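You operate a simulated robot arm through the tools that you are given. There is no shell and no other tool. Be economical: measure what you need, move in short steps, check, and stop when the job is done.

You are at the controls of a simulated two-armed robot. One attempt, no reset.

JOB
Stack the white carton labelled "springs" from the top of the black table on top of the white carton labelled "dowels". Take the lid off the sample jar and lay it down on the top of the black table. Take the gaskets carton and leave it on top of the black roll on the top of the black table. Do these in any order. Set down upright: gaskets carton.

Only the result counts: the job must be done as asked and must still hold three seconds after the hand-in. Knocking over, shifting, dropping, spilling or breaking anything else fails it. Lids that push on must go on centred and level and be pressed home; caps that screw on are set level and turned clockwise until they are tight.

ROBOT AND FRAMES
Two 7-joint arms with fingered hands on one trunk, on a base that drives. Base frame: it is fixed to the floor where the robot stands at the start and does not move with it; the origin is under the middle of the robot, x ahead of it, y to its left, z up; the surface under the hand at the start is at about z = 810. Units: mm, rad, N and s.
The left shoulder is at the start at [72, 157, 1159], the right one opposite. With the tool pointing down near the work surface each hand reaches from about 420 to 860 mm from the robot's upright axis, wherever it stands, measured 20 degrees to its own side. Payload 4 kg a hand.
Tool frame (each hand has its own): the origin (TCP) lies between the finger pads and is the grasp point; the fingertips stand 30 mm ahead of it; z points along the fingers, y is the line along which they close. The gripper opens to 104 mm. The gripper's body begins 35 mm behind the TCP. The gripper is a hand of 3 fingers: y runs from the thumb to the fingers, the wrist lies at [-15, -104, -178] in the tool frame.
Orientation is told as [roll, pitch, yaw] about the base's x, y, z axes, in that order, counted from this pose: with the fingers straight down and the wrist toward the robot, the tool's x, y and z point along [0, 1, 0], [1, 0, 0] and [0, 0, -1] of the base frame.

CONTROLS
- The arms move only by the tool send_rows. It takes "left_rows", "right_rows" or both (then of equal length, played together; a hand with none holds still); each is a list of rows, each an object of numbers (a shift or turn left out is 0): "wx", "wy", "wz": the turn, a rotation vector about the tool's x, y, z in rad; "dx", "dy", "dz": the shift along the tool's x, y, z in mm. In form: [{"wx": .., "wy": .., "wz": .., "dx": .., "dy": .., "dz": ..}, ...]. A call has 1 to 20 rows; each row shifts and turns the commanded pose from where the row before left it, along the tool's axes as they then stand. A row lasts 0.2 s, in which the tool goes at most 50 mm and 0.15 rad; a call with a longer step from one row to the next is refused whole. Where a pose cannot be reached the arm comes as near as it can. A force on the tool above 40 N (or 10 N above the force at the start of the call, whichever is more), or a blocked arm, ends the call early, and 0.2 s more pass. In this call time passes only in rows, and 0.2 s behind the last. It gives the time, the measured TCP pose, the force on the tool (base axes), the opening and the grip force at its end, in the units of the frame above (readings bear some noise), with the torque about the TCP (base axes, N m) and any sound that the robot's microphone picked up, and new pictures: "pictures" is both (left out), scene, wrist or none (wrist: the cameras of the hands that moved).
- Cameras (640 x 400 px; columns grow to the right, rows downward): "scene" is now at [123.4, 30.4, 1381.2]; the picture's right is [0.35, -0.94, 0.00], its down [-0.66, -0.25, -0.71] and it looks along [0.66, 0.25, -0.71] (base axes); focal length 226 px, centre (320, 200). "left" rides on the left gripper at [-64, -94, -117] in its tool frame; the picture's right is [-0.72, -0.33, 0.61], its down [0.64, -0.65, 0.40] and it looks along [0.27, 0.68, 0.68] (tool axes); focal length 238 px, centre (320, 200). "right" rides on the right gripper at [64, -94, -117] in its tool frame; the picture's right is [-0.72, 0.33, -0.61], its down [-0.64, -0.65, 0.40] and it looks along [-0.27, 0.68, 0.68] (tool axes); focal length 238 px, centre (320, 200). There is no depth. A picture from a camera that has moved, and an enlarged one, comes with that camera's place and axes in the base frame and with its lens. The place of the scene camera against the robot may be out by one fixed shift of up to 18 mm in any direction.
- move_column(by): slides the trunk up (or, below 0, down) by that many mm; the arms and the scene camera ride with it, the base frame stays. It gives what a move gives, with no picture.
- drive_base(legs): drives the robot by 1 to 6 legs, each [ahead, left, turn to the left] in mm, mm and rad, along the robot's own axes; the way and the turn of a leg run together, so that a leg with both is an arc; at most 1500 mm and 3.142 rad a leg. The arms and the cameras ride along, it lands a little off, and it stops where it bumps. It gives what a move gives, and a new picture of the scene camera.
- finger_targets(index, middle, thumb_bend, thumb_turn, hand): sets how far each is bent, from 0 (flat) to 1 (curled in); at 0.3 the hand is open as for a grip, at 0.7 the pads meet at the TCP. One left out holds its place. A second passes; each finger stops where it meets its share of the squeeze, and holds until it gets a number again. It is the only way to open and close the hand. It gives what a move gives, with no picture; readings hold the bend of each and the force on the fingers (four entries, about 0 where the hand has none), thumb and palm. thumb_turn goes from beside the hand (0) to across from the fingers (1), as for a grip.
- pan_tilt(pan, tilt): turns the head with the scene camera to pan (to the left, within 1.501 rad either way) and tilt (down, from -0.506 to 1.204), counted from straight ahead of the robot. It gives what a move gives, and a new picture of the scene camera.
- zoom(camera, box): a new picture of the part [left, top, right, bottom] of that camera's present view, enlarged. The clock stands still meanwhile.
- close_job(): hands the job in; it is judged then, once.

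Go step by step. Nothing tells you exact positions but the pictures and the camera data: compare them with the known pose of the tool, close in by small moves and look again before you grip or let go. The budget is 165 turns and 260 pictures, counting those below and the enlarged ones. Unless the task says otherwise, let go and move clear before handing in.

The tools are called after "Request:" as name(argument=value, ...) on one line, values as JSON. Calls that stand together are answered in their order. send_rows: Moves the arms, as the interface text tells. Its arguments: {"type":"object","properties":{"left_rows":{"type":"array"},"right_rows":{"type":"array"},"pictures":{"type":"string","enum":["both","scene","wrist","none"]}},"required":[]} The other tools are called the same way: move_column (by) slides the trunk up or down; finger_targets (index, middle, thumb_bend, thumb_turn, hand) moves the fingers one by one; drive_base (legs) drives the base; pan_tilt (pan, tilt) turns the head that bears the scene camera; zoom (camera, box) takes an enlarged picture of a part of a camera's view; close_job () hands the job in.

At the start:

```text
time: 0.0
left_tcp_pos: [385.7, 395.5, 1162.4]
left_orientation: [0.0, 0.002, 0.0]
left_force: [-0.7, 0.2, -0.7]
left_wrist_torque: [-0.01, -0.03, -0.02]
left_gripper_width: 103.5
left_grip_force: 0.2
left_shape: jaw
left_bend: [0.3, 0.3, 0.3, 0.98]
left_finger forces: [0.0, 0.0, 0.1, 0.0, 0.0, 0.0]
right_tcp_pos: [508.3, -37.9, 1195.3]
right_orientation: [-0.001, 0.0, 0.0]
right_force: [1.1, -0.6, -0.5]
right_wrist_torque: [0.01, 0.03, -0.01]
right_gripper_width: 103.5
right_grip_force: 0.1
right_shape: jaw
right_bend: [0.3, 0.3, 0.3, 0.98]
right_finger forces: [0.0, 0.0, 0.1, 0.0, 0.1, 0.0]
trunk travel left (down, up): [-575.0, 365.0]
robot x, y, heading: [-3.9, -0.7, -0.002]
head pan, tilt: [0.358, 0.784]
```

scene: 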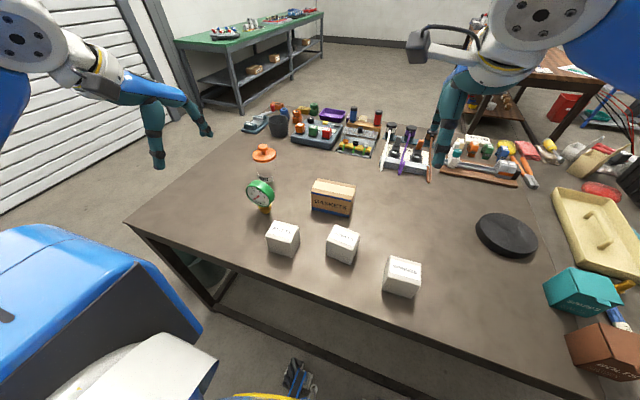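
right: 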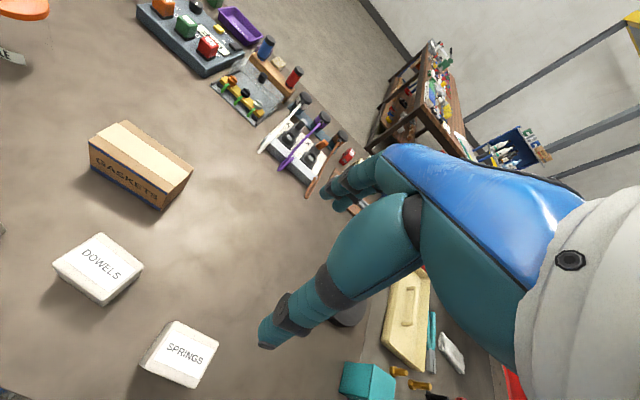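
left: 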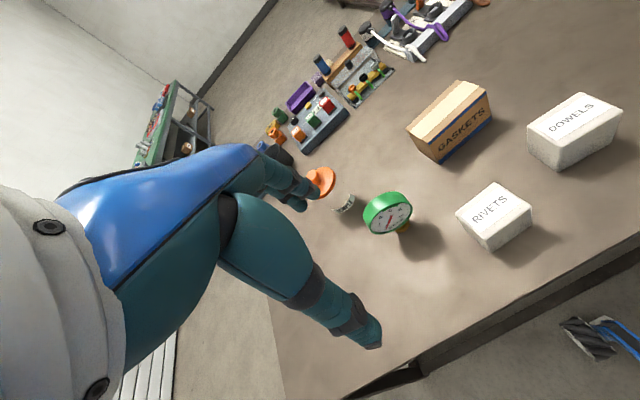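

I see three white cartons, the gaskets carton, a gauge, an orange-lidded thing and a black disc on the table. I'll enlarge a few parts to tell what is what.

Request:
zoom(camera="scene", box=[220, 130, 320, 220])

Request:
zoom(camera="scene", box=[250, 170, 450, 310])

Request:
zoom(camera="left", box=[260, 140, 440, 260])

Request:
zoom(camera="scene", box=[440, 180, 640, 320])

```text
4.44 times, centred on (270, 175) of scene
camera zoom: at [123.4, 30.4, 1381.2], right [0.35, -0.94, 0.0], down [-0.66, -0.25, -0.71], along [0.66, 0.25, -0.71], focal length 1005 px, centre (542, 311)
```

zoom: 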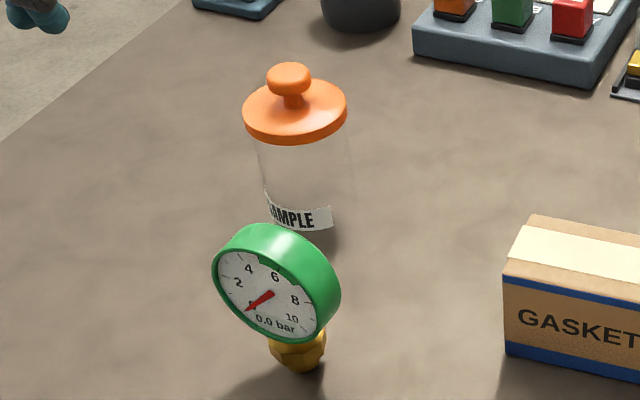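

```text
2.86 times, centred on (350, 240) of scene
camera zoom: at [123.4, 30.4, 1381.2], right [0.35, -0.94, 0.0], down [-0.66, -0.25, -0.71], along [0.66, 0.25, -0.71], focal length 646 px, centre (234, 86)
```

zoom: 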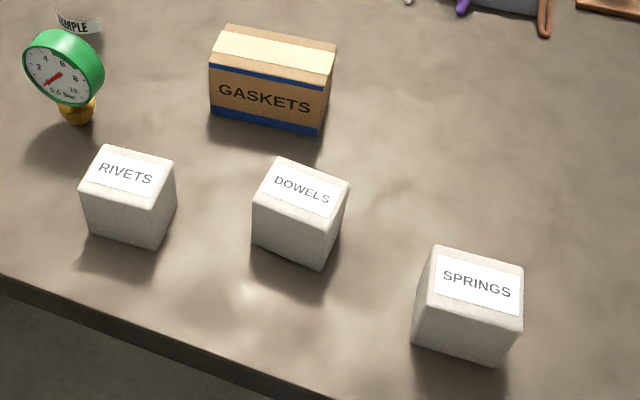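

```text
3.33 times, centred on (350, 200) of left
camera zoom: at [291.7, 330.3, 1278.7], right [-0.33, -0.72, -0.61], down [-0.65, 0.64, -0.4], along [0.68, 0.27, -0.68], focal length 794 px, centre (220, 200)
```

zoom: 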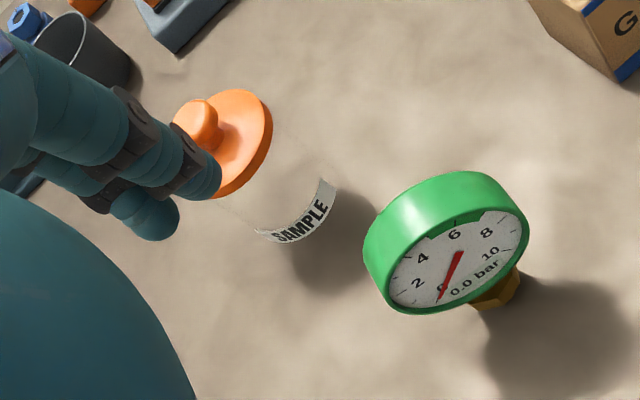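

```text
2.86 times, centred on (540, 250) of scene
camera zoom: at [123.4, 30.4, 1381.2], right [0.35, -0.94, 0.0], down [-0.66, -0.25, -0.71], along [0.66, 0.25, -0.71], focal length 646 px, centre (-309, 57)
```

zoom: 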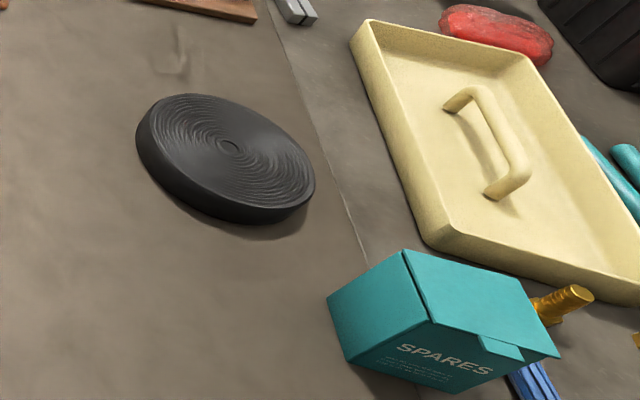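

The springs carton is near [440,-70], dowels near [482,96], gaskets near [643,177], the roll near [702,-351], and the jar near [705,467] with its knob at about z 940. I'll bring the right hand above springs and the left hand near the jar for a look.

Request:
send_rows(right_rows=[{"dx": -4, "dy": -8.5, "dz": 25}, {"dx": -4, "dy": -8.5, "dz": 25}, {"dx": -4, "dy": -8.5, "dz": 25}, {"dx": -4, "dy": -8.5, "dz": 25}, {"dx": -4, "dy": -8.5, "dz": 25}, {"dx": -4, "dy": -8.5, "dz": 25}, {"dx": -4, "dy": -8.5, "dz": 25}, {"dx": -4, "dy": -8.5, "dz": 25}], left_rows=[{"dx": 9, "dy": 35, "dz": 10}, {"dx": 9, "dy": 35, "dz": 10}, {"dx": 9, "dy": 35, "dz": 10}, {"dx": 9, "dy": 35, "dz": 10}, {"dx": 9, "dy": 35, "dz": 10}, {"dx": 9, "dy": 35, "dz": 10}, {"dx": 9, "dy": 35, "dz": 10}, {"dx": 9, "dy": 35, "dz": 10}])

```text
time: 1.8
left_tcp_pos: [667.5, 463.8, 1082.1]
left_orientation: [0.004, 0.001, 0.001]
left_force: [0.6, -1.0, -0.2]
left_wrist_torque: [0.01, 0.01, 0.03]
left_gripper_width: 103.6
left_grip_force: 0.1
left_shape: jaw
left_bend: [0.3, 0.3, 0.3, 0.98]
left_finger forces: [0.0, 0.1, 0.0, 0.0, 0.2, 0.0]
right_tcp_pos: [444.2, -70.3, 992.7]
right_orientation: [0.0, 0.002, 0.001]
right_force: [0.4, -0.4, 0.3]
right_wrist_torque: [0.01, 0.01, 0.01]
right_gripper_width: 103.7
right_grip_force: 0.0
right_shape: jaw
right_bend: [0.3, 0.3, 0.3, 0.98]
right_finger forces: [0.1, 0.1, 0.0, 0.0, 0.1, 0.1]
trunk travel left (down, up): [-575.0, 365.0]
robot x, y, heading: [-0.4, -1.1, 0.003]
head pan, tilt: [0.358, 0.784]
camera scene: at [126.7, 28.9, 1380.9], right [0.35, -0.94, 0.0], down [-0.66, -0.25, -0.7], along [0.66, 0.25, -0.71], focal length 226 px, centre (320, 200)
camera right: at [349.5, -6.0, 1109.5], right [0.33, -0.72, 0.61], down [-0.65, -0.64, -0.4], along [0.68, -0.27, -0.68], focal length 238 px, centre (320, 200)
camera left: at [573.0, 399.4, 1197.3], right [-0.33, -0.72, -0.61], down [-0.65, 0.64, -0.4], along [0.68, 0.27, -0.68], focal length 238 px, centre (320, 200)
```

scene: 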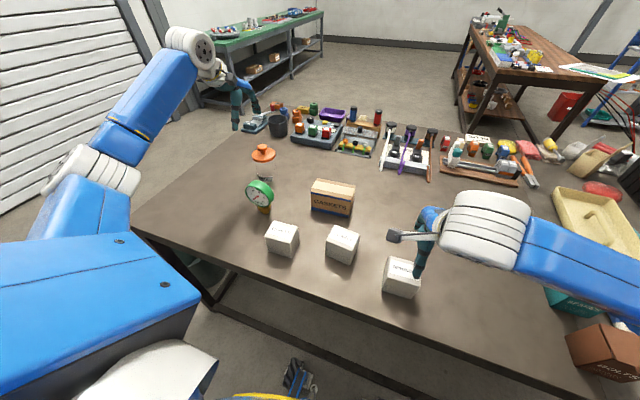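
right: 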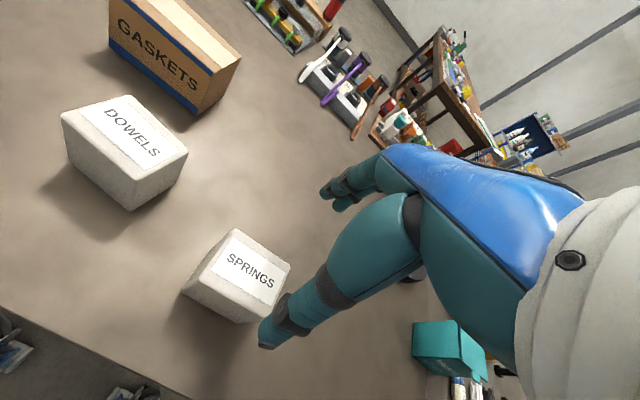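
left: 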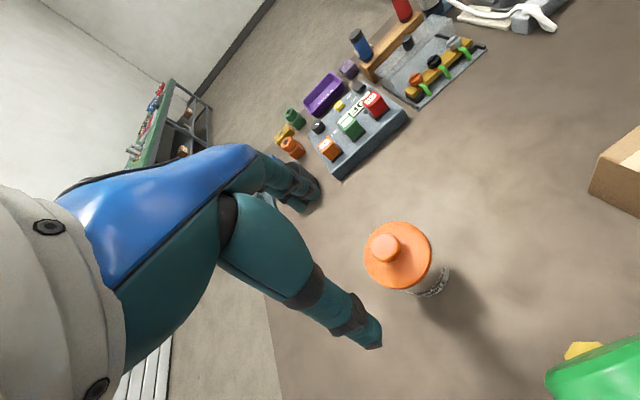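

Both cameras agree: springs carton centre is about [442,-66] with its top near z 875 and yaw of about +5°. I'll turn the hand, align and come down to just above it.

Request:
send_rows(right_rows=[{"wz": -0.085, "dx": 4, "dy": -2, "dz": 10}, {"dz": 33}, {"dz": 32}], pictures="both")

```text
time: 2.6
left_tcp_pos: [664.7, 465.0, 1083.0]
left_orientation: [-0.001, 0.0, -0.001]
left_force: [-0.6, 0.1, 0.9]
left_wrist_torque: [0.01, -0.04, 0.01]
left_gripper_width: 103.8
left_grip_force: 0.0
left_shape: jaw
left_bend: [0.3, 0.3, 0.3, 0.98]
left_finger forces: [0.0, 0.0, 0.0, 0.0, 0.1, 0.0]
right_tcp_pos: [439.3, -67.3, 919.0]
right_orientation: [0.001, -0.001, 0.084]
right_force: [1.0, -0.8, -1.1]
right_wrist_torque: [0.01, 0.01, 0.01]
right_gripper_width: 103.4
right_grip_force: 0.0
right_shape: jaw
right_bend: [0.3, 0.3, 0.3, 0.98]
right_finger forces: [0.0, 0.0, 0.0, 0.0, 0.1, 0.0]
trunk travel left (down, up): [-575.0, 365.0]
robot x, y, heading: [-1.7, 2.8, 0.001]
head pan, tilt: [0.358, 0.784]
camera scene: at [123.8, 29.4, 1381.2], right [0.35, -0.94, 0.0], down [-0.66, -0.25, -0.71], along [0.66, 0.25, -0.71], focal length 226 px, centre (320, 200)
camera right: at [339.9, -10.6, 1035.6], right [0.39, -0.69, 0.61], down [-0.6, -0.69, -0.4], along [0.7, -0.21, -0.68], focal length 238 px, centre (320, 200)
```

scene: 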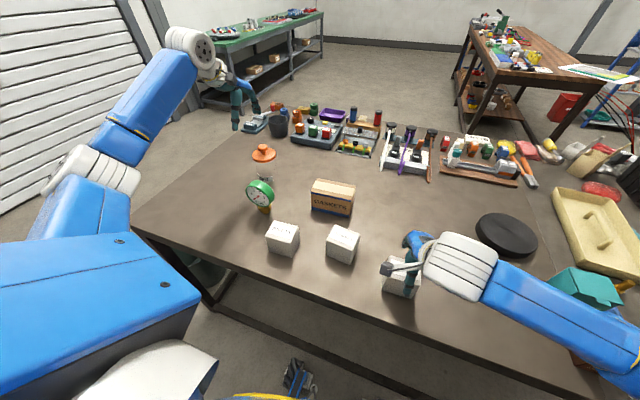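
right: 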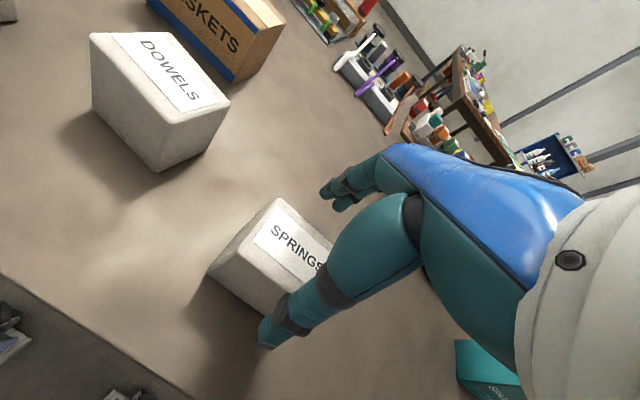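

The box sits between thumb and fingers with about 20 mm to spare on each side. I'll go down to z≈857.

Request:
send_rows(right_rows=[{"dy": 2, "dz": 20}, {"dz": 20}, {"dz": 21}], pictures="wrist")

Request:
zoom(camera="scene", box=[340, 210, 480, 310])

```text
time: 3.4
left_tcp_pos: [665.7, 465.1, 1081.7]
left_orientation: [-0.001, 0.0, 0.0]
left_force: [0.6, 0.4, -0.4]
left_wrist_torque: [-0.01, -0.02, 0.01]
left_gripper_width: 103.7
left_grip_force: 0.0
left_shape: jaw
left_bend: [0.3, 0.3, 0.3, 0.98]
left_finger forces: [0.1, 0.1, 0.1, 0.0, 0.1, 0.1]
right_tcp_pos: [440.3, -66.1, 859.7]
right_orientation: [0.001, 0.0, 0.085]
right_force: [-0.4, -0.8, 0.5]
right_wrist_torque: [-0.01, -0.01, -0.01]
right_gripper_width: 103.7
right_grip_force: 0.0
right_shape: jaw
right_bend: [0.3, 0.3, 0.3, 0.98]
right_finger forces: [0.1, 0.1, 0.0, 0.1, 0.0, 0.0]
trunk travel left (down, up): [-575.0, 365.0]
robot x, y, heading: [-3.9, -1.3, -0.001]
head pan, tilt: [0.358, 0.784]
camera right: at [340.4, -9.1, 976.8], right [0.39, -0.69, 0.61], down [-0.6, -0.69, -0.4], along [0.7, -0.21, -0.68], focal length 238 px, centre (320, 200)
```

right: 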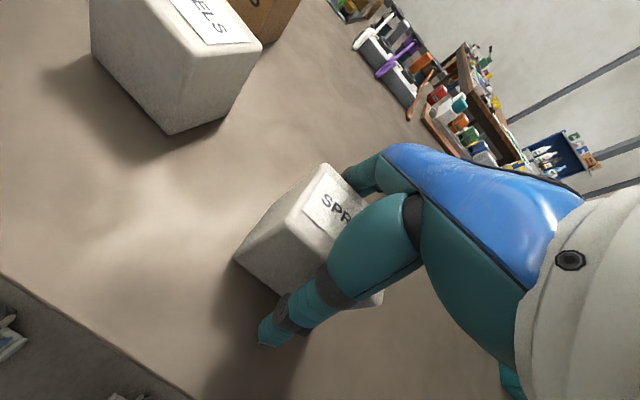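

```text
4.00 times, centred on (410, 260) of scene
camera zoom: at [123.9, 30.0, 1381.2], right [0.35, -0.94, 0.0], down [-0.66, -0.25, -0.71], along [0.66, 0.25, -0.71], focal length 905 px, centre (-40, -40)
```

zoom: 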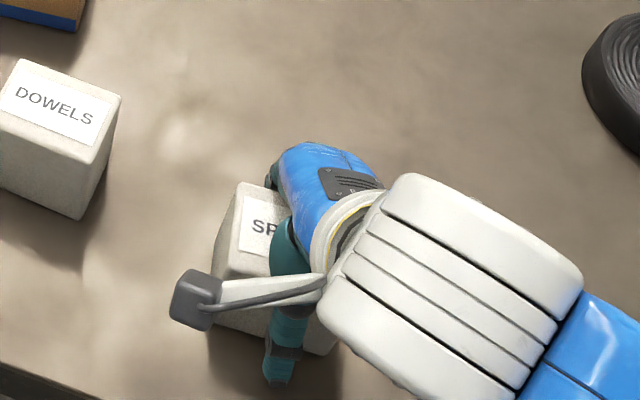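

Alignment looks good, so I'll close the fingers on the carton.

Request:
finger_targets(hand="right", index=0.65, middle=0.65, thumb_bend=0.65)

```text
time: 4.4
left_tcp_pos: [665.9, 464.1, 1083.2]
left_orientation: [-0.001, 0.001, -0.001]
left_force: [0.5, -0.5, -0.3]
left_wrist_torque: [0.0, -0.02, 0.02]
left_gripper_width: 103.7
left_grip_force: 0.1
left_shape: jaw
left_bend: [0.3, 0.3, 0.3, 0.98]
left_finger forces: [0.0, 0.1, 0.0, 0.1, 0.0, 0.0]
right_tcp_pos: [441.2, -66.2, 860.3]
right_orientation: [0.001, -0.002, 0.084]
right_force: [1.7, 0.5, 2.3]
right_wrist_torque: [-0.06, -0.23, 0.03]
right_gripper_width: 56.4
right_grip_force: 32.2
right_shape: fingers
right_bend: [0.49, 0.54, 0.53, 0.96]
right_finger forces: [21.4, 11.0, 0.0, 0.0, 31.9, 0.0]
trunk travel left (down, up): [-575.0, 365.0]
robot x, y, heading: [0.6, -0.3, 0.002]
head pan, tilt: [0.358, 0.784]
```

The grip holds at 32 N. I'll lift the carton straight up by 100 mm and look.

Request:
send_rows(right_rows=[{"dz": -15}, {"dz": -25}, {"dz": -30}, {"dz": -30}])

```text
time: 5.4
left_tcp_pos: [665.4, 466.4, 1080.9]
left_orientation: [-0.001, 0.001, 0.0]
left_force: [0.8, -0.2, 0.8]
left_wrist_torque: [0.0, 0.0, 0.0]
left_gripper_width: 103.7
left_grip_force: 0.0
left_shape: jaw
left_bend: [0.3, 0.3, 0.3, 0.98]
left_finger forces: [0.0, 0.0, 0.0, 0.0, 0.1, 0.0]
right_tcp_pos: [440.8, -64.5, 958.5]
right_orientation: [-0.001, 0.0, 0.086]
right_force: [-0.5, 0.1, -2.2]
right_wrist_torque: [-0.01, -0.02, -0.01]
right_gripper_width: 56.3
right_grip_force: 31.7
right_shape: fingers
right_bend: [0.49, 0.55, 0.53, 0.96]
right_finger forces: [20.3, 10.1, 0.0, 0.0, 32.3, 0.0]
trunk travel left (down, up): [-575.0, 365.0]
robot x, y, heading: [1.3, -0.3, -0.0]
head pan, tilt: [0.358, 0.784]
camera scene: at [124.6, 31.0, 1381.0], right [0.35, -0.94, 0.0], down [-0.66, -0.25, -0.71], along [0.66, 0.25, -0.71], focal length 226 px, centre (320, 200)
camera right: at [341.7, -8.1, 1075.4], right [0.39, -0.69, 0.61], down [-0.6, -0.69, -0.4], along [0.7, -0.21, -0.68], focal length 238 px, centre (320, 200)
```

scene: 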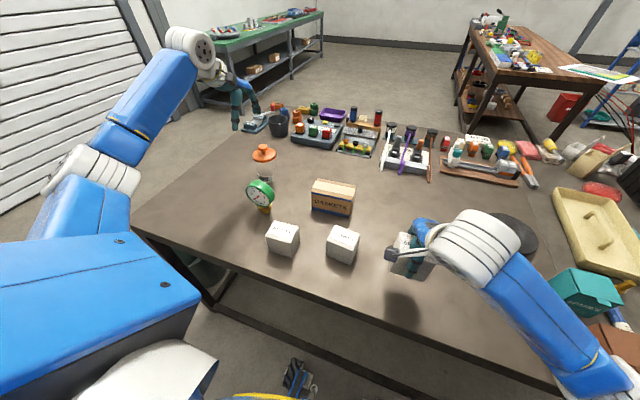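
right: 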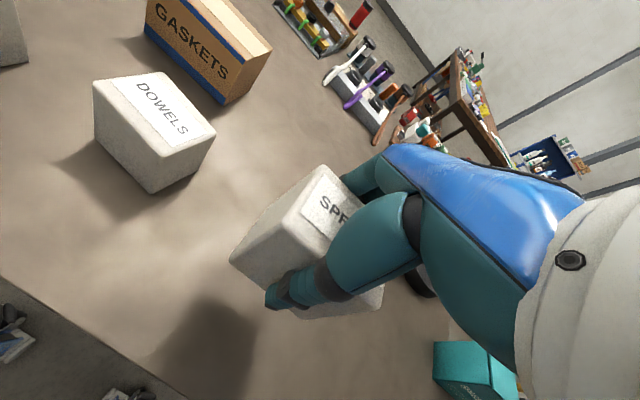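

The carton came up level, about 98 mm off the table. I'll square it to the dowels carton and move it over to about [482,98].

Request:
send_rows(right_rows=[{"wz": 0.053, "dz": -5}, {"wz": 0.052, "dz": -5}, {"dx": 32.5, "dy": 7.5}, {"dx": 32.5, "dy": 7.5}, {"dx": 32.5, "dy": 7.5}, {"dx": 32.5, "dy": 7.5}, {"dx": 32.5, "dy": 7.5}])

Request:
zoom(camera="scene", box=[290, 200, 410, 280])

```text
time: 7.0
left_tcp_pos: [665.7, 466.2, 1081.3]
left_orientation: [-0.003, 0.0, 0.001]
left_force: [0.3, -0.6, -0.6]
left_wrist_torque: [-0.02, -0.02, 0.0]
left_gripper_width: 103.8
left_grip_force: 0.1
left_shape: jaw
left_bend: [0.3, 0.3, 0.3, 0.98]
left_finger forces: [0.1, 0.0, 0.0, 0.1, 0.0, 0.1]
right_tcp_pos: [480.7, 98.6, 967.2]
right_orientation: [-0.005, 0.0, -0.02]
right_force: [-0.1, 0.2, -3.3]
right_wrist_torque: [-0.03, 0.03, 0.0]
right_gripper_width: 56.3
right_grip_force: 31.2
right_shape: fingers
right_bend: [0.49, 0.55, 0.53, 0.96]
right_finger forces: [20.1, 10.1, 0.1, 0.0, 31.9, 0.0]
trunk travel left (down, up): [-575.0, 365.0]
robot x, y, heading: [5.3, 1.4, 0.0]
head pan, tilt: [0.358, 0.784]
camera scene: at [125.0, 33.9, 1380.9], right [0.35, -0.94, 0.0], down [-0.66, -0.25, -0.7], along [0.66, 0.24, -0.71], focal length 226 px, centre (320, 200)
camera right: at [387.4, 165.1, 1084.6], right [0.31, -0.72, 0.62], down [-0.67, -0.63, -0.4], along [0.68, -0.29, -0.68], focal length 238 px, centre (320, 200)
```

scene: 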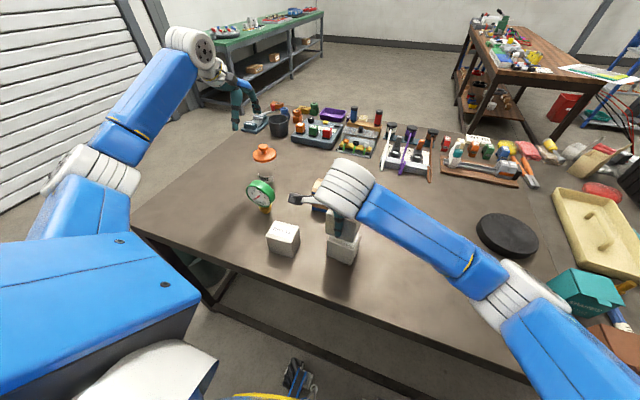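
right: 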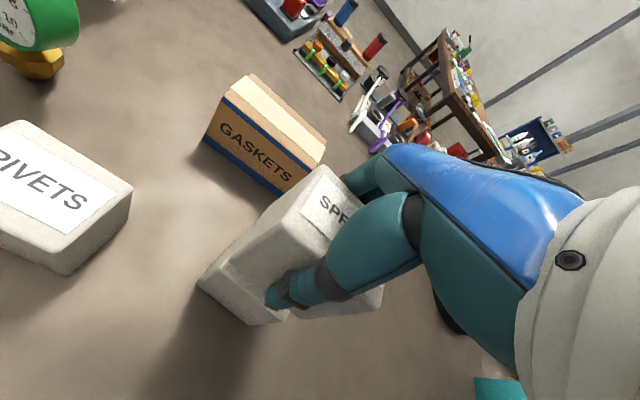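

```text
5.00 times, centred on (350, 240) of scene
camera zoom: at [125.0, 33.9, 1380.9], right [0.35, -0.94, 0.0], down [-0.66, -0.25, -0.7], along [0.66, 0.24, -0.71], focal length 1131 px, centre (170, 0)
```

zoom: 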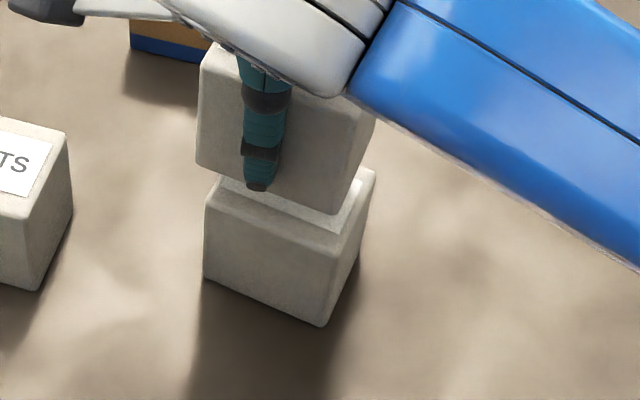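

Springs hangs nearly centred over dowels, 2–3 mm off. I'll correct that and come down most of the way.

Request:
send_rows(right_rows=[{"dx": -3, "dy": 2, "dz": 12}, {"dz": 12}, {"dz": 8}], pictures="wrist")

Request:
zoom(camera="scene", box=[290, 200, 410, 280])

```text
time: 7.8
left_tcp_pos: [666.0, 465.1, 1081.8]
left_orientation: [-0.002, 0.0, 0.0]
left_force: [0.2, 0.5, -0.5]
left_wrist_torque: [0.0, 0.01, 0.01]
left_gripper_width: 103.8
left_grip_force: 0.1
left_shape: jaw
left_bend: [0.3, 0.3, 0.3, 0.98]
left_finger forces: [0.0, 0.0, 0.0, 0.1, 0.1, 0.0]
right_tcp_pos: [480.5, 93.7, 935.1]
right_orientation: [0.0, -0.002, -0.02]
right_force: [-0.5, -0.2, -1.5]
right_wrist_torque: [-0.02, -0.01, 0.04]
right_gripper_width: 56.2
right_grip_force: 31.0
right_shape: fingers
right_bend: [0.49, 0.55, 0.53, 0.96]
right_finger forces: [20.0, 9.9, 0.0, 0.1, 31.8, 0.0]
trunk travel left (down, up): [-575.0, 365.0]
robot x, y, heading: [-0.0, -1.2, 0.005]
head pan, tilt: [0.358, 0.784]
camera right: at [387.8, 161.2, 1052.8], right [0.31, -0.72, 0.61], down [-0.67, -0.63, -0.4], along [0.68, -0.28, -0.68], focal length 238 px, centre (320, 200)
```

right: 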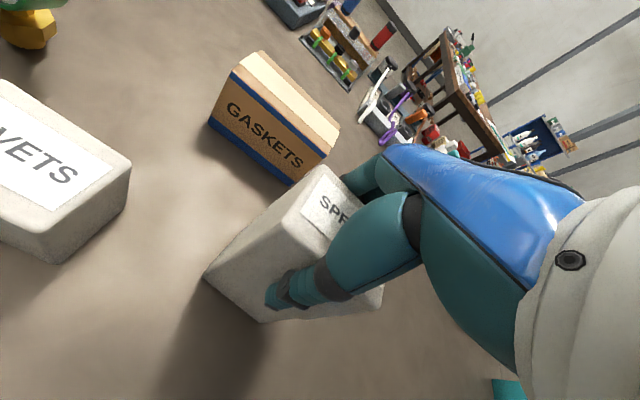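

```text
5.00 times, centred on (350, 240) of scene
camera zoom: at [124.6, 32.1, 1381.0], right [0.35, -0.94, 0.0], down [-0.66, -0.25, -0.71], along [0.66, 0.25, -0.71], focal length 1131 px, centre (170, 0)
```

zoom: 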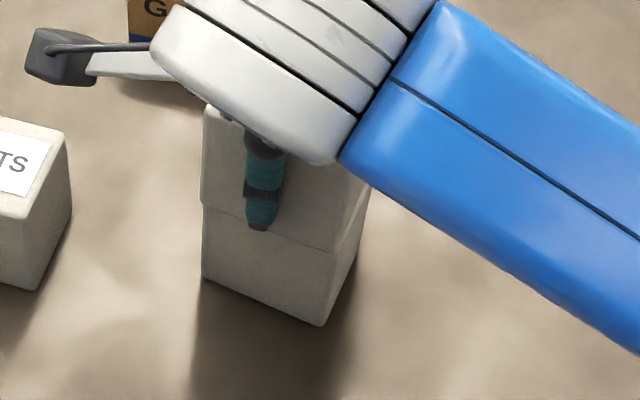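

The edges now line up well. I'll lower in small steps and watch the force for contact.

Request:
send_rows(right_rows=[{"dz": 3}, {"dz": 2}, {"dz": 2}], pictures="none")

Request:
zoom(camera="scene", box=[290, 200, 410, 280])

```text
time: 8.6
left_tcp_pos: [662.5, 464.4, 1085.2]
left_orientation: [0.0, -0.004, 0.0]
left_force: [-1.2, -0.2, -0.2]
left_wrist_torque: [-0.02, 0.01, 0.02]
left_gripper_width: 103.6
left_grip_force: 0.1
left_shape: jaw
left_bend: [0.3, 0.3, 0.3, 0.98]
left_finger forces: [0.0, 0.1, 0.1, 0.0, 0.0, 0.0]
right_tcp_pos: [480.1, 94.9, 933.9]
right_orientation: [0.003, -0.006, -0.019]
right_force: [0.1, 1.3, 24.9]
right_wrist_torque: [-0.13, -0.56, 0.07]
right_gripper_width: 56.1
right_grip_force: 34.5
right_shape: fingers
right_bend: [0.49, 0.55, 0.54, 0.96]
right_finger forces: [20.4, 12.5, 0.0, 0.0, 36.0, 0.1]
trunk travel left (down, up): [-575.0, 365.0]
robot x, y, heading: [0.0, -2.0, 0.001]
head pan, tilt: [0.358, 0.784]
```

```text
5.00 times, centred on (350, 240) of scene
camera zoom: at [119.8, 31.1, 1382.0], right [0.35, -0.94, 0.0], down [-0.66, -0.25, -0.71], along [0.66, 0.25, -0.71], focal length 1131 px, centre (170, 0)
```

zoom: 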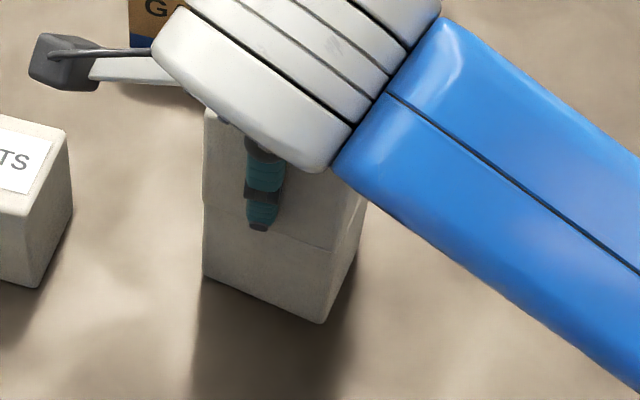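

It touched down at z≈934, so the cartons are about 73 mm tall. I'll ease off the pressing force and then open.

Request:
send_rows(right_rows=[{"dz": -2.5}, {"dz": -2}], pictures="none")

```text
time: 9.2
left_tcp_pos: [664.0, 465.1, 1083.1]
left_orientation: [-0.002, -0.002, 0.001]
left_force: [0.0, -0.2, -0.2]
left_wrist_torque: [0.01, -0.01, 0.03]
left_gripper_width: 103.7
left_grip_force: 0.1
left_shape: jaw
left_bend: [0.3, 0.3, 0.3, 0.98]
left_finger forces: [0.0, 0.0, 0.1, 0.0, 0.0, 0.0]
right_tcp_pos: [480.7, 93.0, 934.6]
right_orientation: [-0.002, 0.0, -0.019]
right_force: [-0.7, 3.5, 15.0]
right_wrist_torque: [-0.03, -0.43, 0.08]
right_gripper_width: 56.1
right_grip_force: 33.5
right_shape: fingers
right_bend: [0.49, 0.55, 0.54, 0.96]
right_finger forces: [20.3, 11.5, 0.1, 0.1, 34.5, 0.0]
trunk travel left (down, up): [-575.0, 365.0]
robot x, y, heading: [1.7, 2.6, 0.004]
head pan, tilt: [0.358, 0.784]
```

Request:
send_rows(right_rows=[{"dz": -2.5}], pictures="none")

```text
time: 9.6
left_tcp_pos: [665.0, 465.0, 1081.4]
left_orientation: [-0.001, 0.001, -0.001]
left_force: [0.0, 0.0, 0.5]
left_wrist_torque: [0.03, -0.02, 0.02]
left_gripper_width: 103.4
left_grip_force: 0.1
left_shape: jaw
left_bend: [0.3, 0.3, 0.3, 0.98]
left_finger forces: [0.0, 0.0, 0.0, 0.1, 0.0, 0.0]
right_tcp_pos: [482.7, 91.6, 935.1]
right_orientation: [-0.003, 0.003, -0.022]
right_force: [-0.9, 2.4, 3.1]
right_wrist_torque: [-0.02, -0.11, 0.08]
right_gripper_width: 56.3
right_grip_force: 31.3
right_shape: fingers
right_bend: [0.49, 0.55, 0.54, 0.96]
right_finger forces: [20.2, 10.2, 0.0, 0.1, 33.1, 0.0]
trunk travel left (down, up): [-575.0, 365.0]
robot x, y, heading: [-1.8, 0.2, -0.001]
head pan, tilt: [0.358, 0.784]
```

The force is about 3 N now, so the box is resting. I'll open the hand.

Request:
finger_targets(hand="right", index=0.3, middle=0.3, thumb_bend=0.3)

Request:
send_rows(right_rows=[{"dz": -15}, {"dz": -25}, {"dz": -30}, {"dz": -30}])

```text
time: 10.6
left_tcp_pos: [665.1, 465.2, 1081.9]
left_orientation: [0.0, 0.0, 0.001]
left_force: [0.6, 0.4, -0.2]
left_wrist_torque: [-0.02, 0.0, -0.04]
left_gripper_width: 103.9
left_grip_force: 0.0
left_shape: jaw
left_bend: [0.3, 0.3, 0.3, 0.98]
left_finger forces: [0.0, 0.1, 0.0, 0.1, 0.0, 0.0]
right_tcp_pos: [482.9, 94.0, 937.7]
right_orientation: [0.0, 0.001, -0.02]
right_force: [-0.1, 0.2, 0.1]
right_wrist_torque: [0.01, -0.06, -0.01]
right_gripper_width: 102.7
right_grip_force: 0.3
right_shape: fingers
right_bend: [0.3, 0.3, 0.3, 0.97]
right_finger forces: [0.0, 0.0, 0.0, 0.0, 0.0, 0.0]
trunk travel left (down, up): [-575.0, 365.0]
robot x, y, heading: [-2.0, 3.4, -0.001]
head pan, tilt: [0.358, 0.784]
```

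```text
time: 11.6
left_tcp_pos: [664.7, 465.0, 1081.1]
left_orientation: [-0.001, -0.001, 0.0]
left_force: [0.3, 0.8, 0.3]
left_wrist_torque: [0.01, 0.05, -0.01]
left_gripper_width: 103.5
left_grip_force: 0.2
left_shape: jaw
left_bend: [0.3, 0.3, 0.3, 0.98]
left_finger forces: [0.0, 0.0, 0.1, 0.0, 0.1, 0.1]
right_tcp_pos: [482.7, 93.9, 1036.4]
right_orientation: [-0.002, -0.001, -0.02]
right_force: [-0.3, 0.3, 0.8]
right_wrist_torque: [0.0, 0.01, 0.0]
right_gripper_width: 102.8
right_grip_force: 0.3
right_shape: fingers
right_bend: [0.3, 0.3, 0.3, 0.97]
right_finger forces: [0.0, 0.0, 0.1, 0.1, 0.0, 0.1]
trunk travel left (down, up): [-575.0, 365.0]
robot x, y, heading: [0.1, -0.5, -0.001]
head pan, tilt: [0.358, 0.784]
camera scene: at [123.9, 31.6, 1381.1], right [0.35, -0.94, 0.0], down [-0.66, -0.25, -0.71], along [0.66, 0.25, -0.71], focal length 226 px, centre (320, 200)
camera right: at [389.7, 159.9, 1153.0], right [0.31, -0.73, 0.61], down [-0.67, -0.63, -0.4], along [0.68, -0.28, -0.68], focal length 238 px, centre (320, 200)
```

scene: 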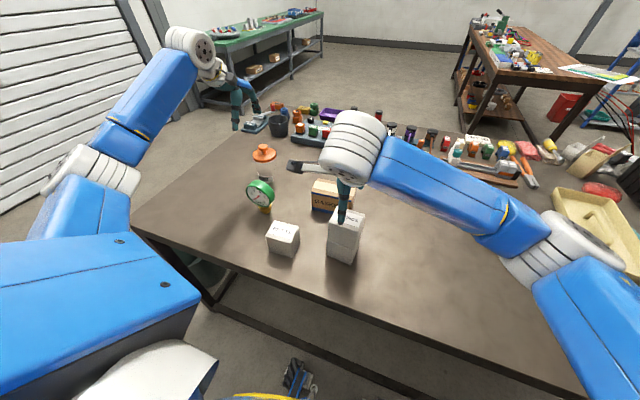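
right: 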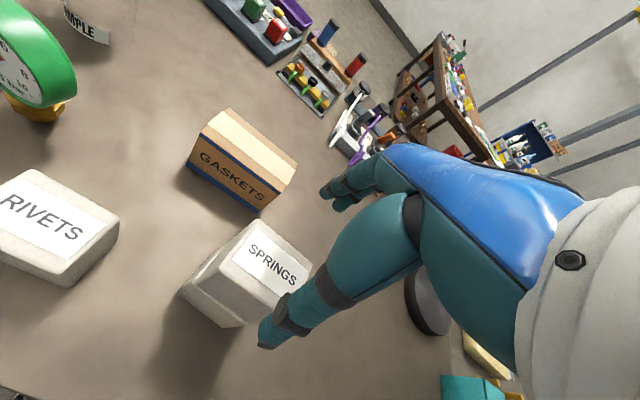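

Springs stands squarely on dowels. Next is the gaskets carton, about [644,178] at yaw +6° with its top near z 890; I'll bring the right hand above it.

Request:
send_rows(right_rows=[{"wz": -0.125}, {"dx": 13.3, "dy": 33.8}, {"dx": 13.3, "dy": 33.8}, {"dx": 13.3, "dy": 33.8}, {"dx": 13.3, "dy": 33.8}, {"dx": 13.3, "dy": 33.8}, {"dz": 30}, {"dz": 25}])

Request:
zoom(camera="scene", box=[270, 140, 420, 270])

```text
time: 13.4
left_tcp_pos: [664.1, 463.7, 1083.0]
left_orientation: [-0.001, -0.001, 0.001]
left_force: [-0.5, -0.6, 0.4]
left_wrist_torque: [-0.04, -0.04, 0.02]
left_gripper_width: 104.0
left_grip_force: 0.1
left_shape: jaw
left_bend: [0.3, 0.3, 0.3, 0.98]
left_finger forces: [0.0, 0.0, 0.0, 0.0, 0.1, 0.0]
right_tcp_pos: [643.6, 176.9, 983.9]
right_orientation: [0.0, -0.001, 0.105]
right_force: [0.2, 0.0, 0.7]
right_wrist_torque: [0.0, 0.0, -0.02]
right_gripper_width: 103.0
right_grip_force: 0.0
right_shape: fingers
right_bend: [0.3, 0.3, 0.3, 0.97]
right_finger forces: [0.0, 0.1, 0.0, 0.0, 0.0, 0.0]
trunk travel left (down, up): [-575.0, 365.0]
robot x, y, heading: [1.6, -2.8, 0.001]
head pan, tilt: [0.358, 0.784]
camera scene: at [125.1, 31.3, 1381.0], right [0.35, -0.94, 0.0], down [-0.66, -0.25, -0.71], along [0.66, 0.25, -0.71], focal length 226 px, centre (320, 200)
camera right: at [542.7, 230.9, 1099.6], right [0.4, -0.68, 0.61], down [-0.58, -0.71, -0.4], along [0.71, -0.2, -0.68], focal length 238 px, centre (320, 200)
```

scene: 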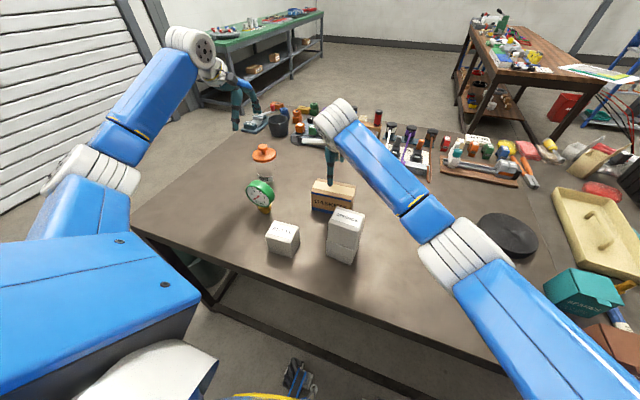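
right: 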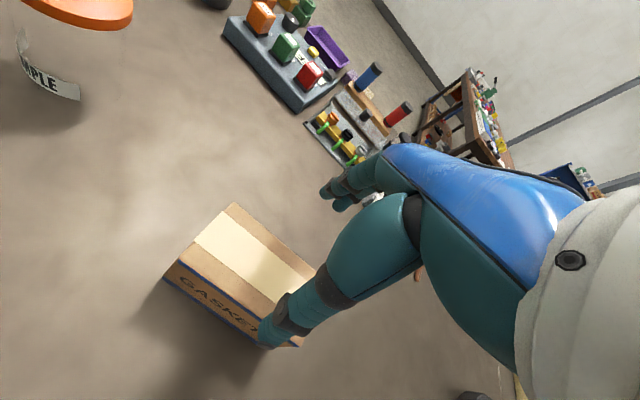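

```text
3.08 times, centred on (345, 205) of scene
camera zoom: at [125.1, 31.3, 1381.0], right [0.35, -0.94, 0.0], down [-0.66, -0.25, -0.71], along [0.66, 0.25, -0.71], focal length 696 px, centre (243, 185)
```

zoom: 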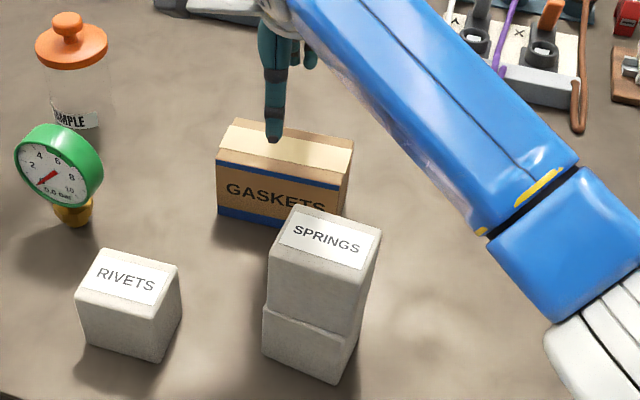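

The hand is centred over the carton. I'll descend to z≈868 and check.

Request:
send_rows(right_rows=[{"dz": 30}, {"dz": 30}, {"dz": 30}, {"dz": 25}])

```text
time: 14.4
left_tcp_pos: [664.0, 465.4, 1084.9]
left_orientation: [-0.002, -0.002, -0.001]
left_force: [0.5, -0.4, -0.6]
left_wrist_torque: [-0.03, 0.01, -0.03]
left_gripper_width: 103.7
left_grip_force: 0.2
left_shape: jaw
left_bend: [0.3, 0.3, 0.3, 0.98]
left_finger forces: [0.0, 0.1, 0.0, 0.0, 0.0, 0.0]
right_tcp_pos: [641.3, 177.7, 869.7]
right_orientation: [0.003, -0.003, 0.103]
right_force: [0.7, 0.0, 6.7]
right_wrist_torque: [0.01, 0.22, -0.02]
right_gripper_width: 104.9
right_grip_force: 4.0
right_shape: fingers
right_bend: [0.3, 0.3, 0.3, 0.98]
right_finger forces: [1.9, 0.0, 0.0, 0.0, 5.5, 0.1]
trunk travel left (down, up): [-575.0, 365.0]
robot x, y, heading: [1.1, 0.9, -0.001]
head pan, tilt: [0.358, 0.784]
camera scene: at [122.4, 31.5, 1381.6], right [0.35, -0.94, 0.0], down [-0.66, -0.25, -0.71], along [0.66, 0.25, -0.71], focal length 226 px, centre (320, 200)
camera right: at [541.1, 232.3, 985.7], right [0.4, -0.68, 0.61], down [-0.58, -0.7, -0.41], along [0.71, -0.19, -0.68], focal length 238 px, centre (320, 200)
```

scene: 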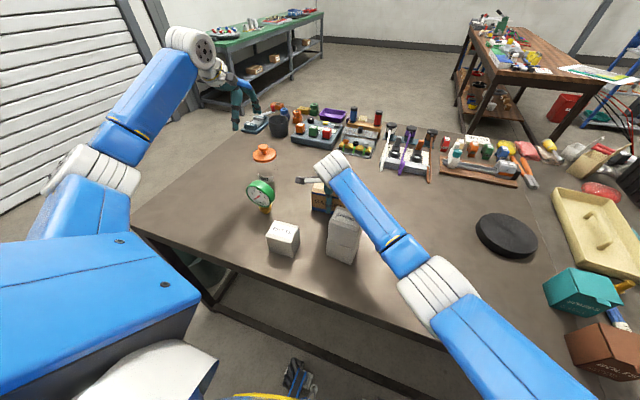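
right: 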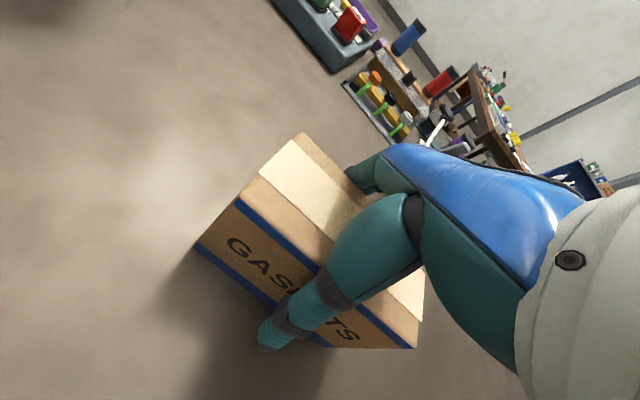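

The hand seems to lightly touch the carton (about 6 N), so I'll back up 6 mm before closing.

Request:
send_rows(right_rows=[{"dz": -4}, {"dz": -3}], pictures="none")

```text
time: 15.0
left_tcp_pos: [665.2, 464.3, 1082.0]
left_orientation: [0.001, 0.001, 0.0]
left_force: [0.9, 0.4, 0.7]
left_wrist_torque: [0.03, -0.03, 0.01]
left_gripper_width: 103.8
left_grip_force: 0.1
left_shape: jaw
left_bend: [0.3, 0.3, 0.3, 0.98]
left_finger forces: [0.0, 0.0, 0.1, 0.1, 0.1, 0.0]
right_tcp_pos: [643.1, 177.3, 872.4]
right_orientation: [-0.001, 0.002, 0.104]
right_force: [-0.9, 0.0, 0.4]
right_wrist_torque: [0.0, 0.01, 0.02]
right_gripper_width: 104.1
right_grip_force: 0.2
right_shape: fingers
right_bend: [0.3, 0.3, 0.3, 0.97]
right_finger forces: [0.2, 0.0, 0.0, 0.0, 0.6, 0.1]
trunk travel left (down, up): [-575.0, 365.0]
robot x, y, heading: [2.1, 4.6, 0.002]
head pan, tilt: [0.358, 0.784]
```

Request:
finger_targets(hand="right", index=0.65, middle=0.65, thumb_bend=0.65)

Request:
send_rows(right_rows=[{"dz": -15}, {"dz": -15}, {"dz": -20}])

```text
time: 16.0
left_tcp_pos: [666.1, 464.0, 1082.5]
left_orientation: [-0.001, -0.001, -0.001]
left_force: [0.4, 0.7, 0.2]
left_wrist_torque: [0.01, -0.01, -0.01]
left_gripper_width: 103.4
left_grip_force: 0.0
left_shape: jaw
left_bend: [0.3, 0.3, 0.3, 0.98]
left_finger forces: [0.0, 0.0, 0.0, 0.1, 0.0, 0.0]
right_tcp_pos: [643.2, 177.8, 873.5]
right_orientation: [-0.001, 0.0, 0.104]
right_force: [2.4, -0.6, 3.4]
right_wrist_torque: [0.05, -0.31, -0.05]
right_gripper_width: 69.8
right_grip_force: 41.8
right_shape: fingers
right_bend: [0.37, 0.5, 0.54, 0.96]
right_finger forces: [31.2, 10.9, 0.1, 0.0, 42.1, 0.0]
trunk travel left (down, up): [-575.0, 365.0]
robot x, y, heading: [1.5, 0.8, 0.0]
head pan, tilt: [0.358, 0.784]
```

```text
time: 16.8
left_tcp_pos: [666.0, 464.4, 1082.4]
left_orientation: [0.0, 0.001, 0.0]
left_force: [0.0, -0.3, 0.6]
left_wrist_torque: [0.02, -0.02, -0.03]
left_gripper_width: 103.7
left_grip_force: 0.1
left_shape: jaw
left_bend: [0.3, 0.3, 0.3, 0.98]
left_finger forces: [0.1, 0.0, 0.0, 0.1, 0.0, 0.0]
right_tcp_pos: [642.0, 177.5, 922.6]
right_orientation: [-0.001, 0.001, 0.105]
right_force: [0.5, 0.8, -2.1]
right_wrist_torque: [0.0, -0.05, 0.0]
right_gripper_width: 69.7
right_grip_force: 39.7
right_shape: fingers
right_bend: [0.37, 0.5, 0.54, 0.96]
right_finger forces: [28.0, 9.9, 0.1, 0.0, 41.1, 0.0]
trunk travel left (down, up): [-575.0, 365.0]
robot x, y, heading: [-0.0, -1.2, 0.0]
head pan, tilt: [0.358, 0.784]
camera scene: at [125.0, 32.3, 1380.9], right [0.35, -0.94, 0.0], down [-0.66, -0.25, -0.71], along [0.66, 0.25, -0.71], focal length 226 px, centre (320, 200)
camera right: at [542.2, 231.3, 1039.5], right [0.4, -0.68, 0.61], down [-0.58, -0.71, -0.4], along [0.71, -0.2, -0.68], focal length 238 px, centre (320, 200)
```

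scene: 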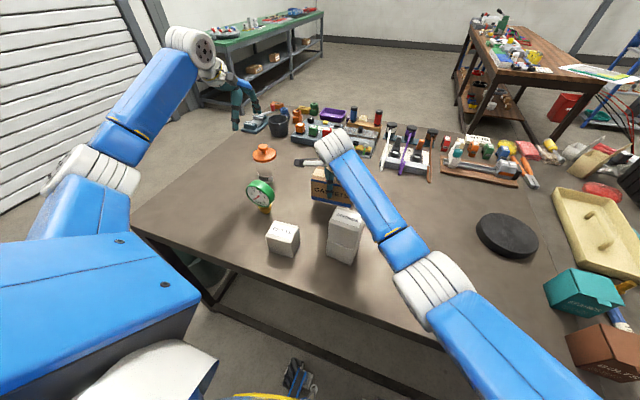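
right: 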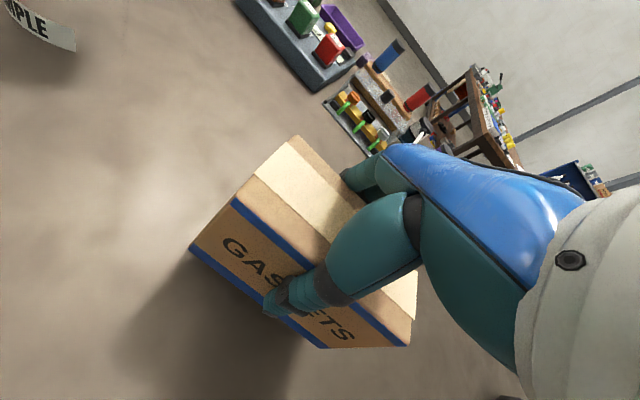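

The carton is held securely. I'll raise it, turn it a little to the right and carry it most of the way toward the roll.

Request:
send_rows(right_rows=[{"dz": -40}, {"dz": -40}, {"wz": 0.15}, {"wz": 0.15}, {"dx": -42.2, "dy": 13.4}, {"dx": -42.2, "dy": 13.4}, {"dx": -42.2, "dy": 13.4}, {"dx": -42.2, "dy": 13.4}, {"dx": -42.2, "dy": 13.4}, {"dx": -42.2, "dy": 13.4}, {"dx": -42.2, "dy": 13.4}, {"dx": -42.2, "dy": 13.4}, {"dx": -42.2, "dy": 13.4}, {"dx": -30, "dy": 10}])

```text
time: 19.8
left_tcp_pos: [667.1, 464.6, 1082.4]
left_orientation: [-0.001, 0.0, 0.001]
left_force: [0.6, 0.1, -0.4]
left_wrist_torque: [0.02, 0.04, 0.03]
left_gripper_width: 103.4
left_grip_force: 0.0
left_shape: jaw
left_bend: [0.3, 0.3, 0.3, 0.98]
left_finger forces: [0.0, 0.0, 0.0, 0.0, 0.0, 0.1]
right_tcp_pos: [692.2, -252.0, 1003.9]
right_orientation: [0.0, 0.003, -0.196]
right_force: [-0.5, -0.1, -2.8]
right_wrist_torque: [0.03, -0.01, -0.01]
right_gripper_width: 69.8
right_grip_force: 37.3
right_shape: fingers
right_bend: [0.37, 0.5, 0.54, 0.96]
right_finger forces: [25.8, 9.8, 0.0, 0.1, 38.2, 0.1]
trunk travel left (down, up): [-575.0, 365.0]
robot x, y, heading: [-2.7, -0.9, -0.003]
head pan, tilt: [0.358, 0.784]
camera scene: at [125.4, 28.2, 1381.0], right [0.35, -0.94, 0.0], down [-0.66, -0.25, -0.71], along [0.66, 0.25, -0.71], focal length 226 px, centre (320, 200)
camera right: at [612.4, -170.5, 1120.4], right [0.18, -0.77, 0.61], down [-0.76, -0.5, -0.4], along [0.62, -0.4, -0.68], focal length 238 px, centre (320, 200)
```

scene: 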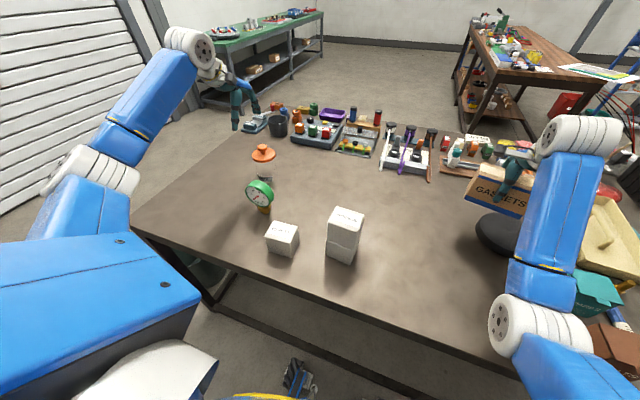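
right: 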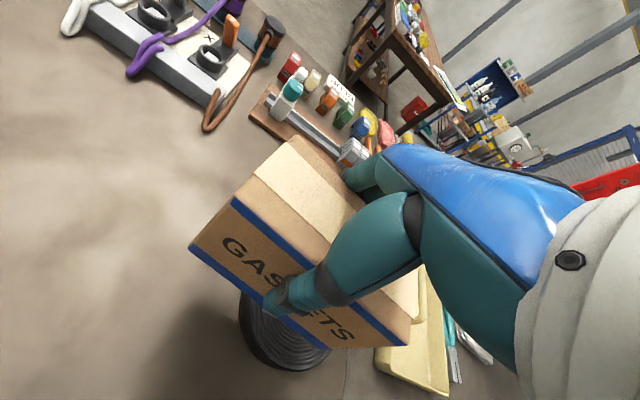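

Roll is partly visible beneath. I'll enlarge the scene view of it to firm up its centre before the final approach.

Request:
zoom(camera="scene", box=[440, 120, 600, 270])

Request:
zoom(camera="right", box=[180, 200, 420, 400])

```text
2.67 times, centred on (520, 195) of scene
camera zoom: at [125.4, 28.2, 1381.0], right [0.35, -0.94, 0.0], down [-0.66, -0.25, -0.71], along [0.66, 0.25, -0.71], focal length 603 px, centre (-213, 213)
```

zoom: 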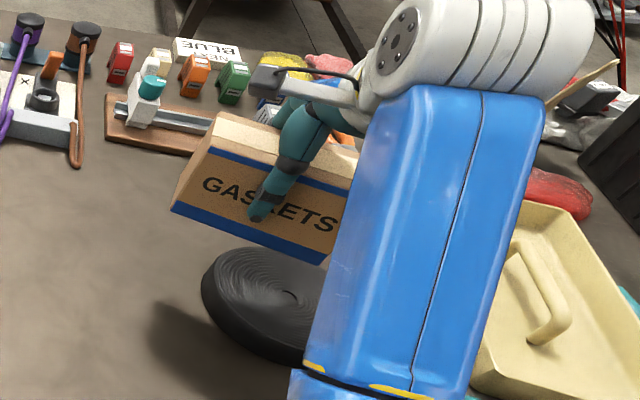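

```text
2.00 times, centred on (300, 300) of right
camera zoom: at [612.4, -170.5, 1120.4], right [0.18, -0.77, 0.61], down [-0.76, -0.5, -0.4], along [0.62, -0.4, -0.68], focal length 477 px, centre (360, 0)
```

zoom: 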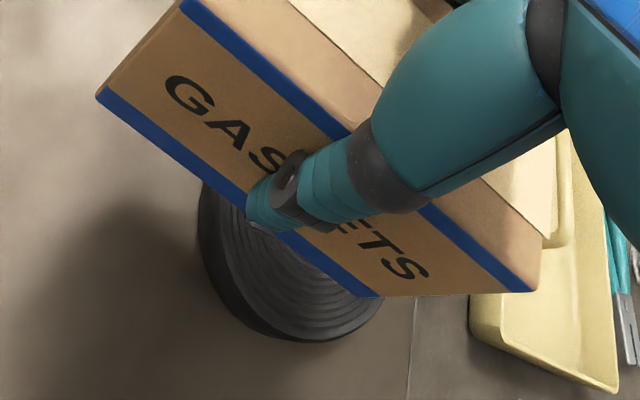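

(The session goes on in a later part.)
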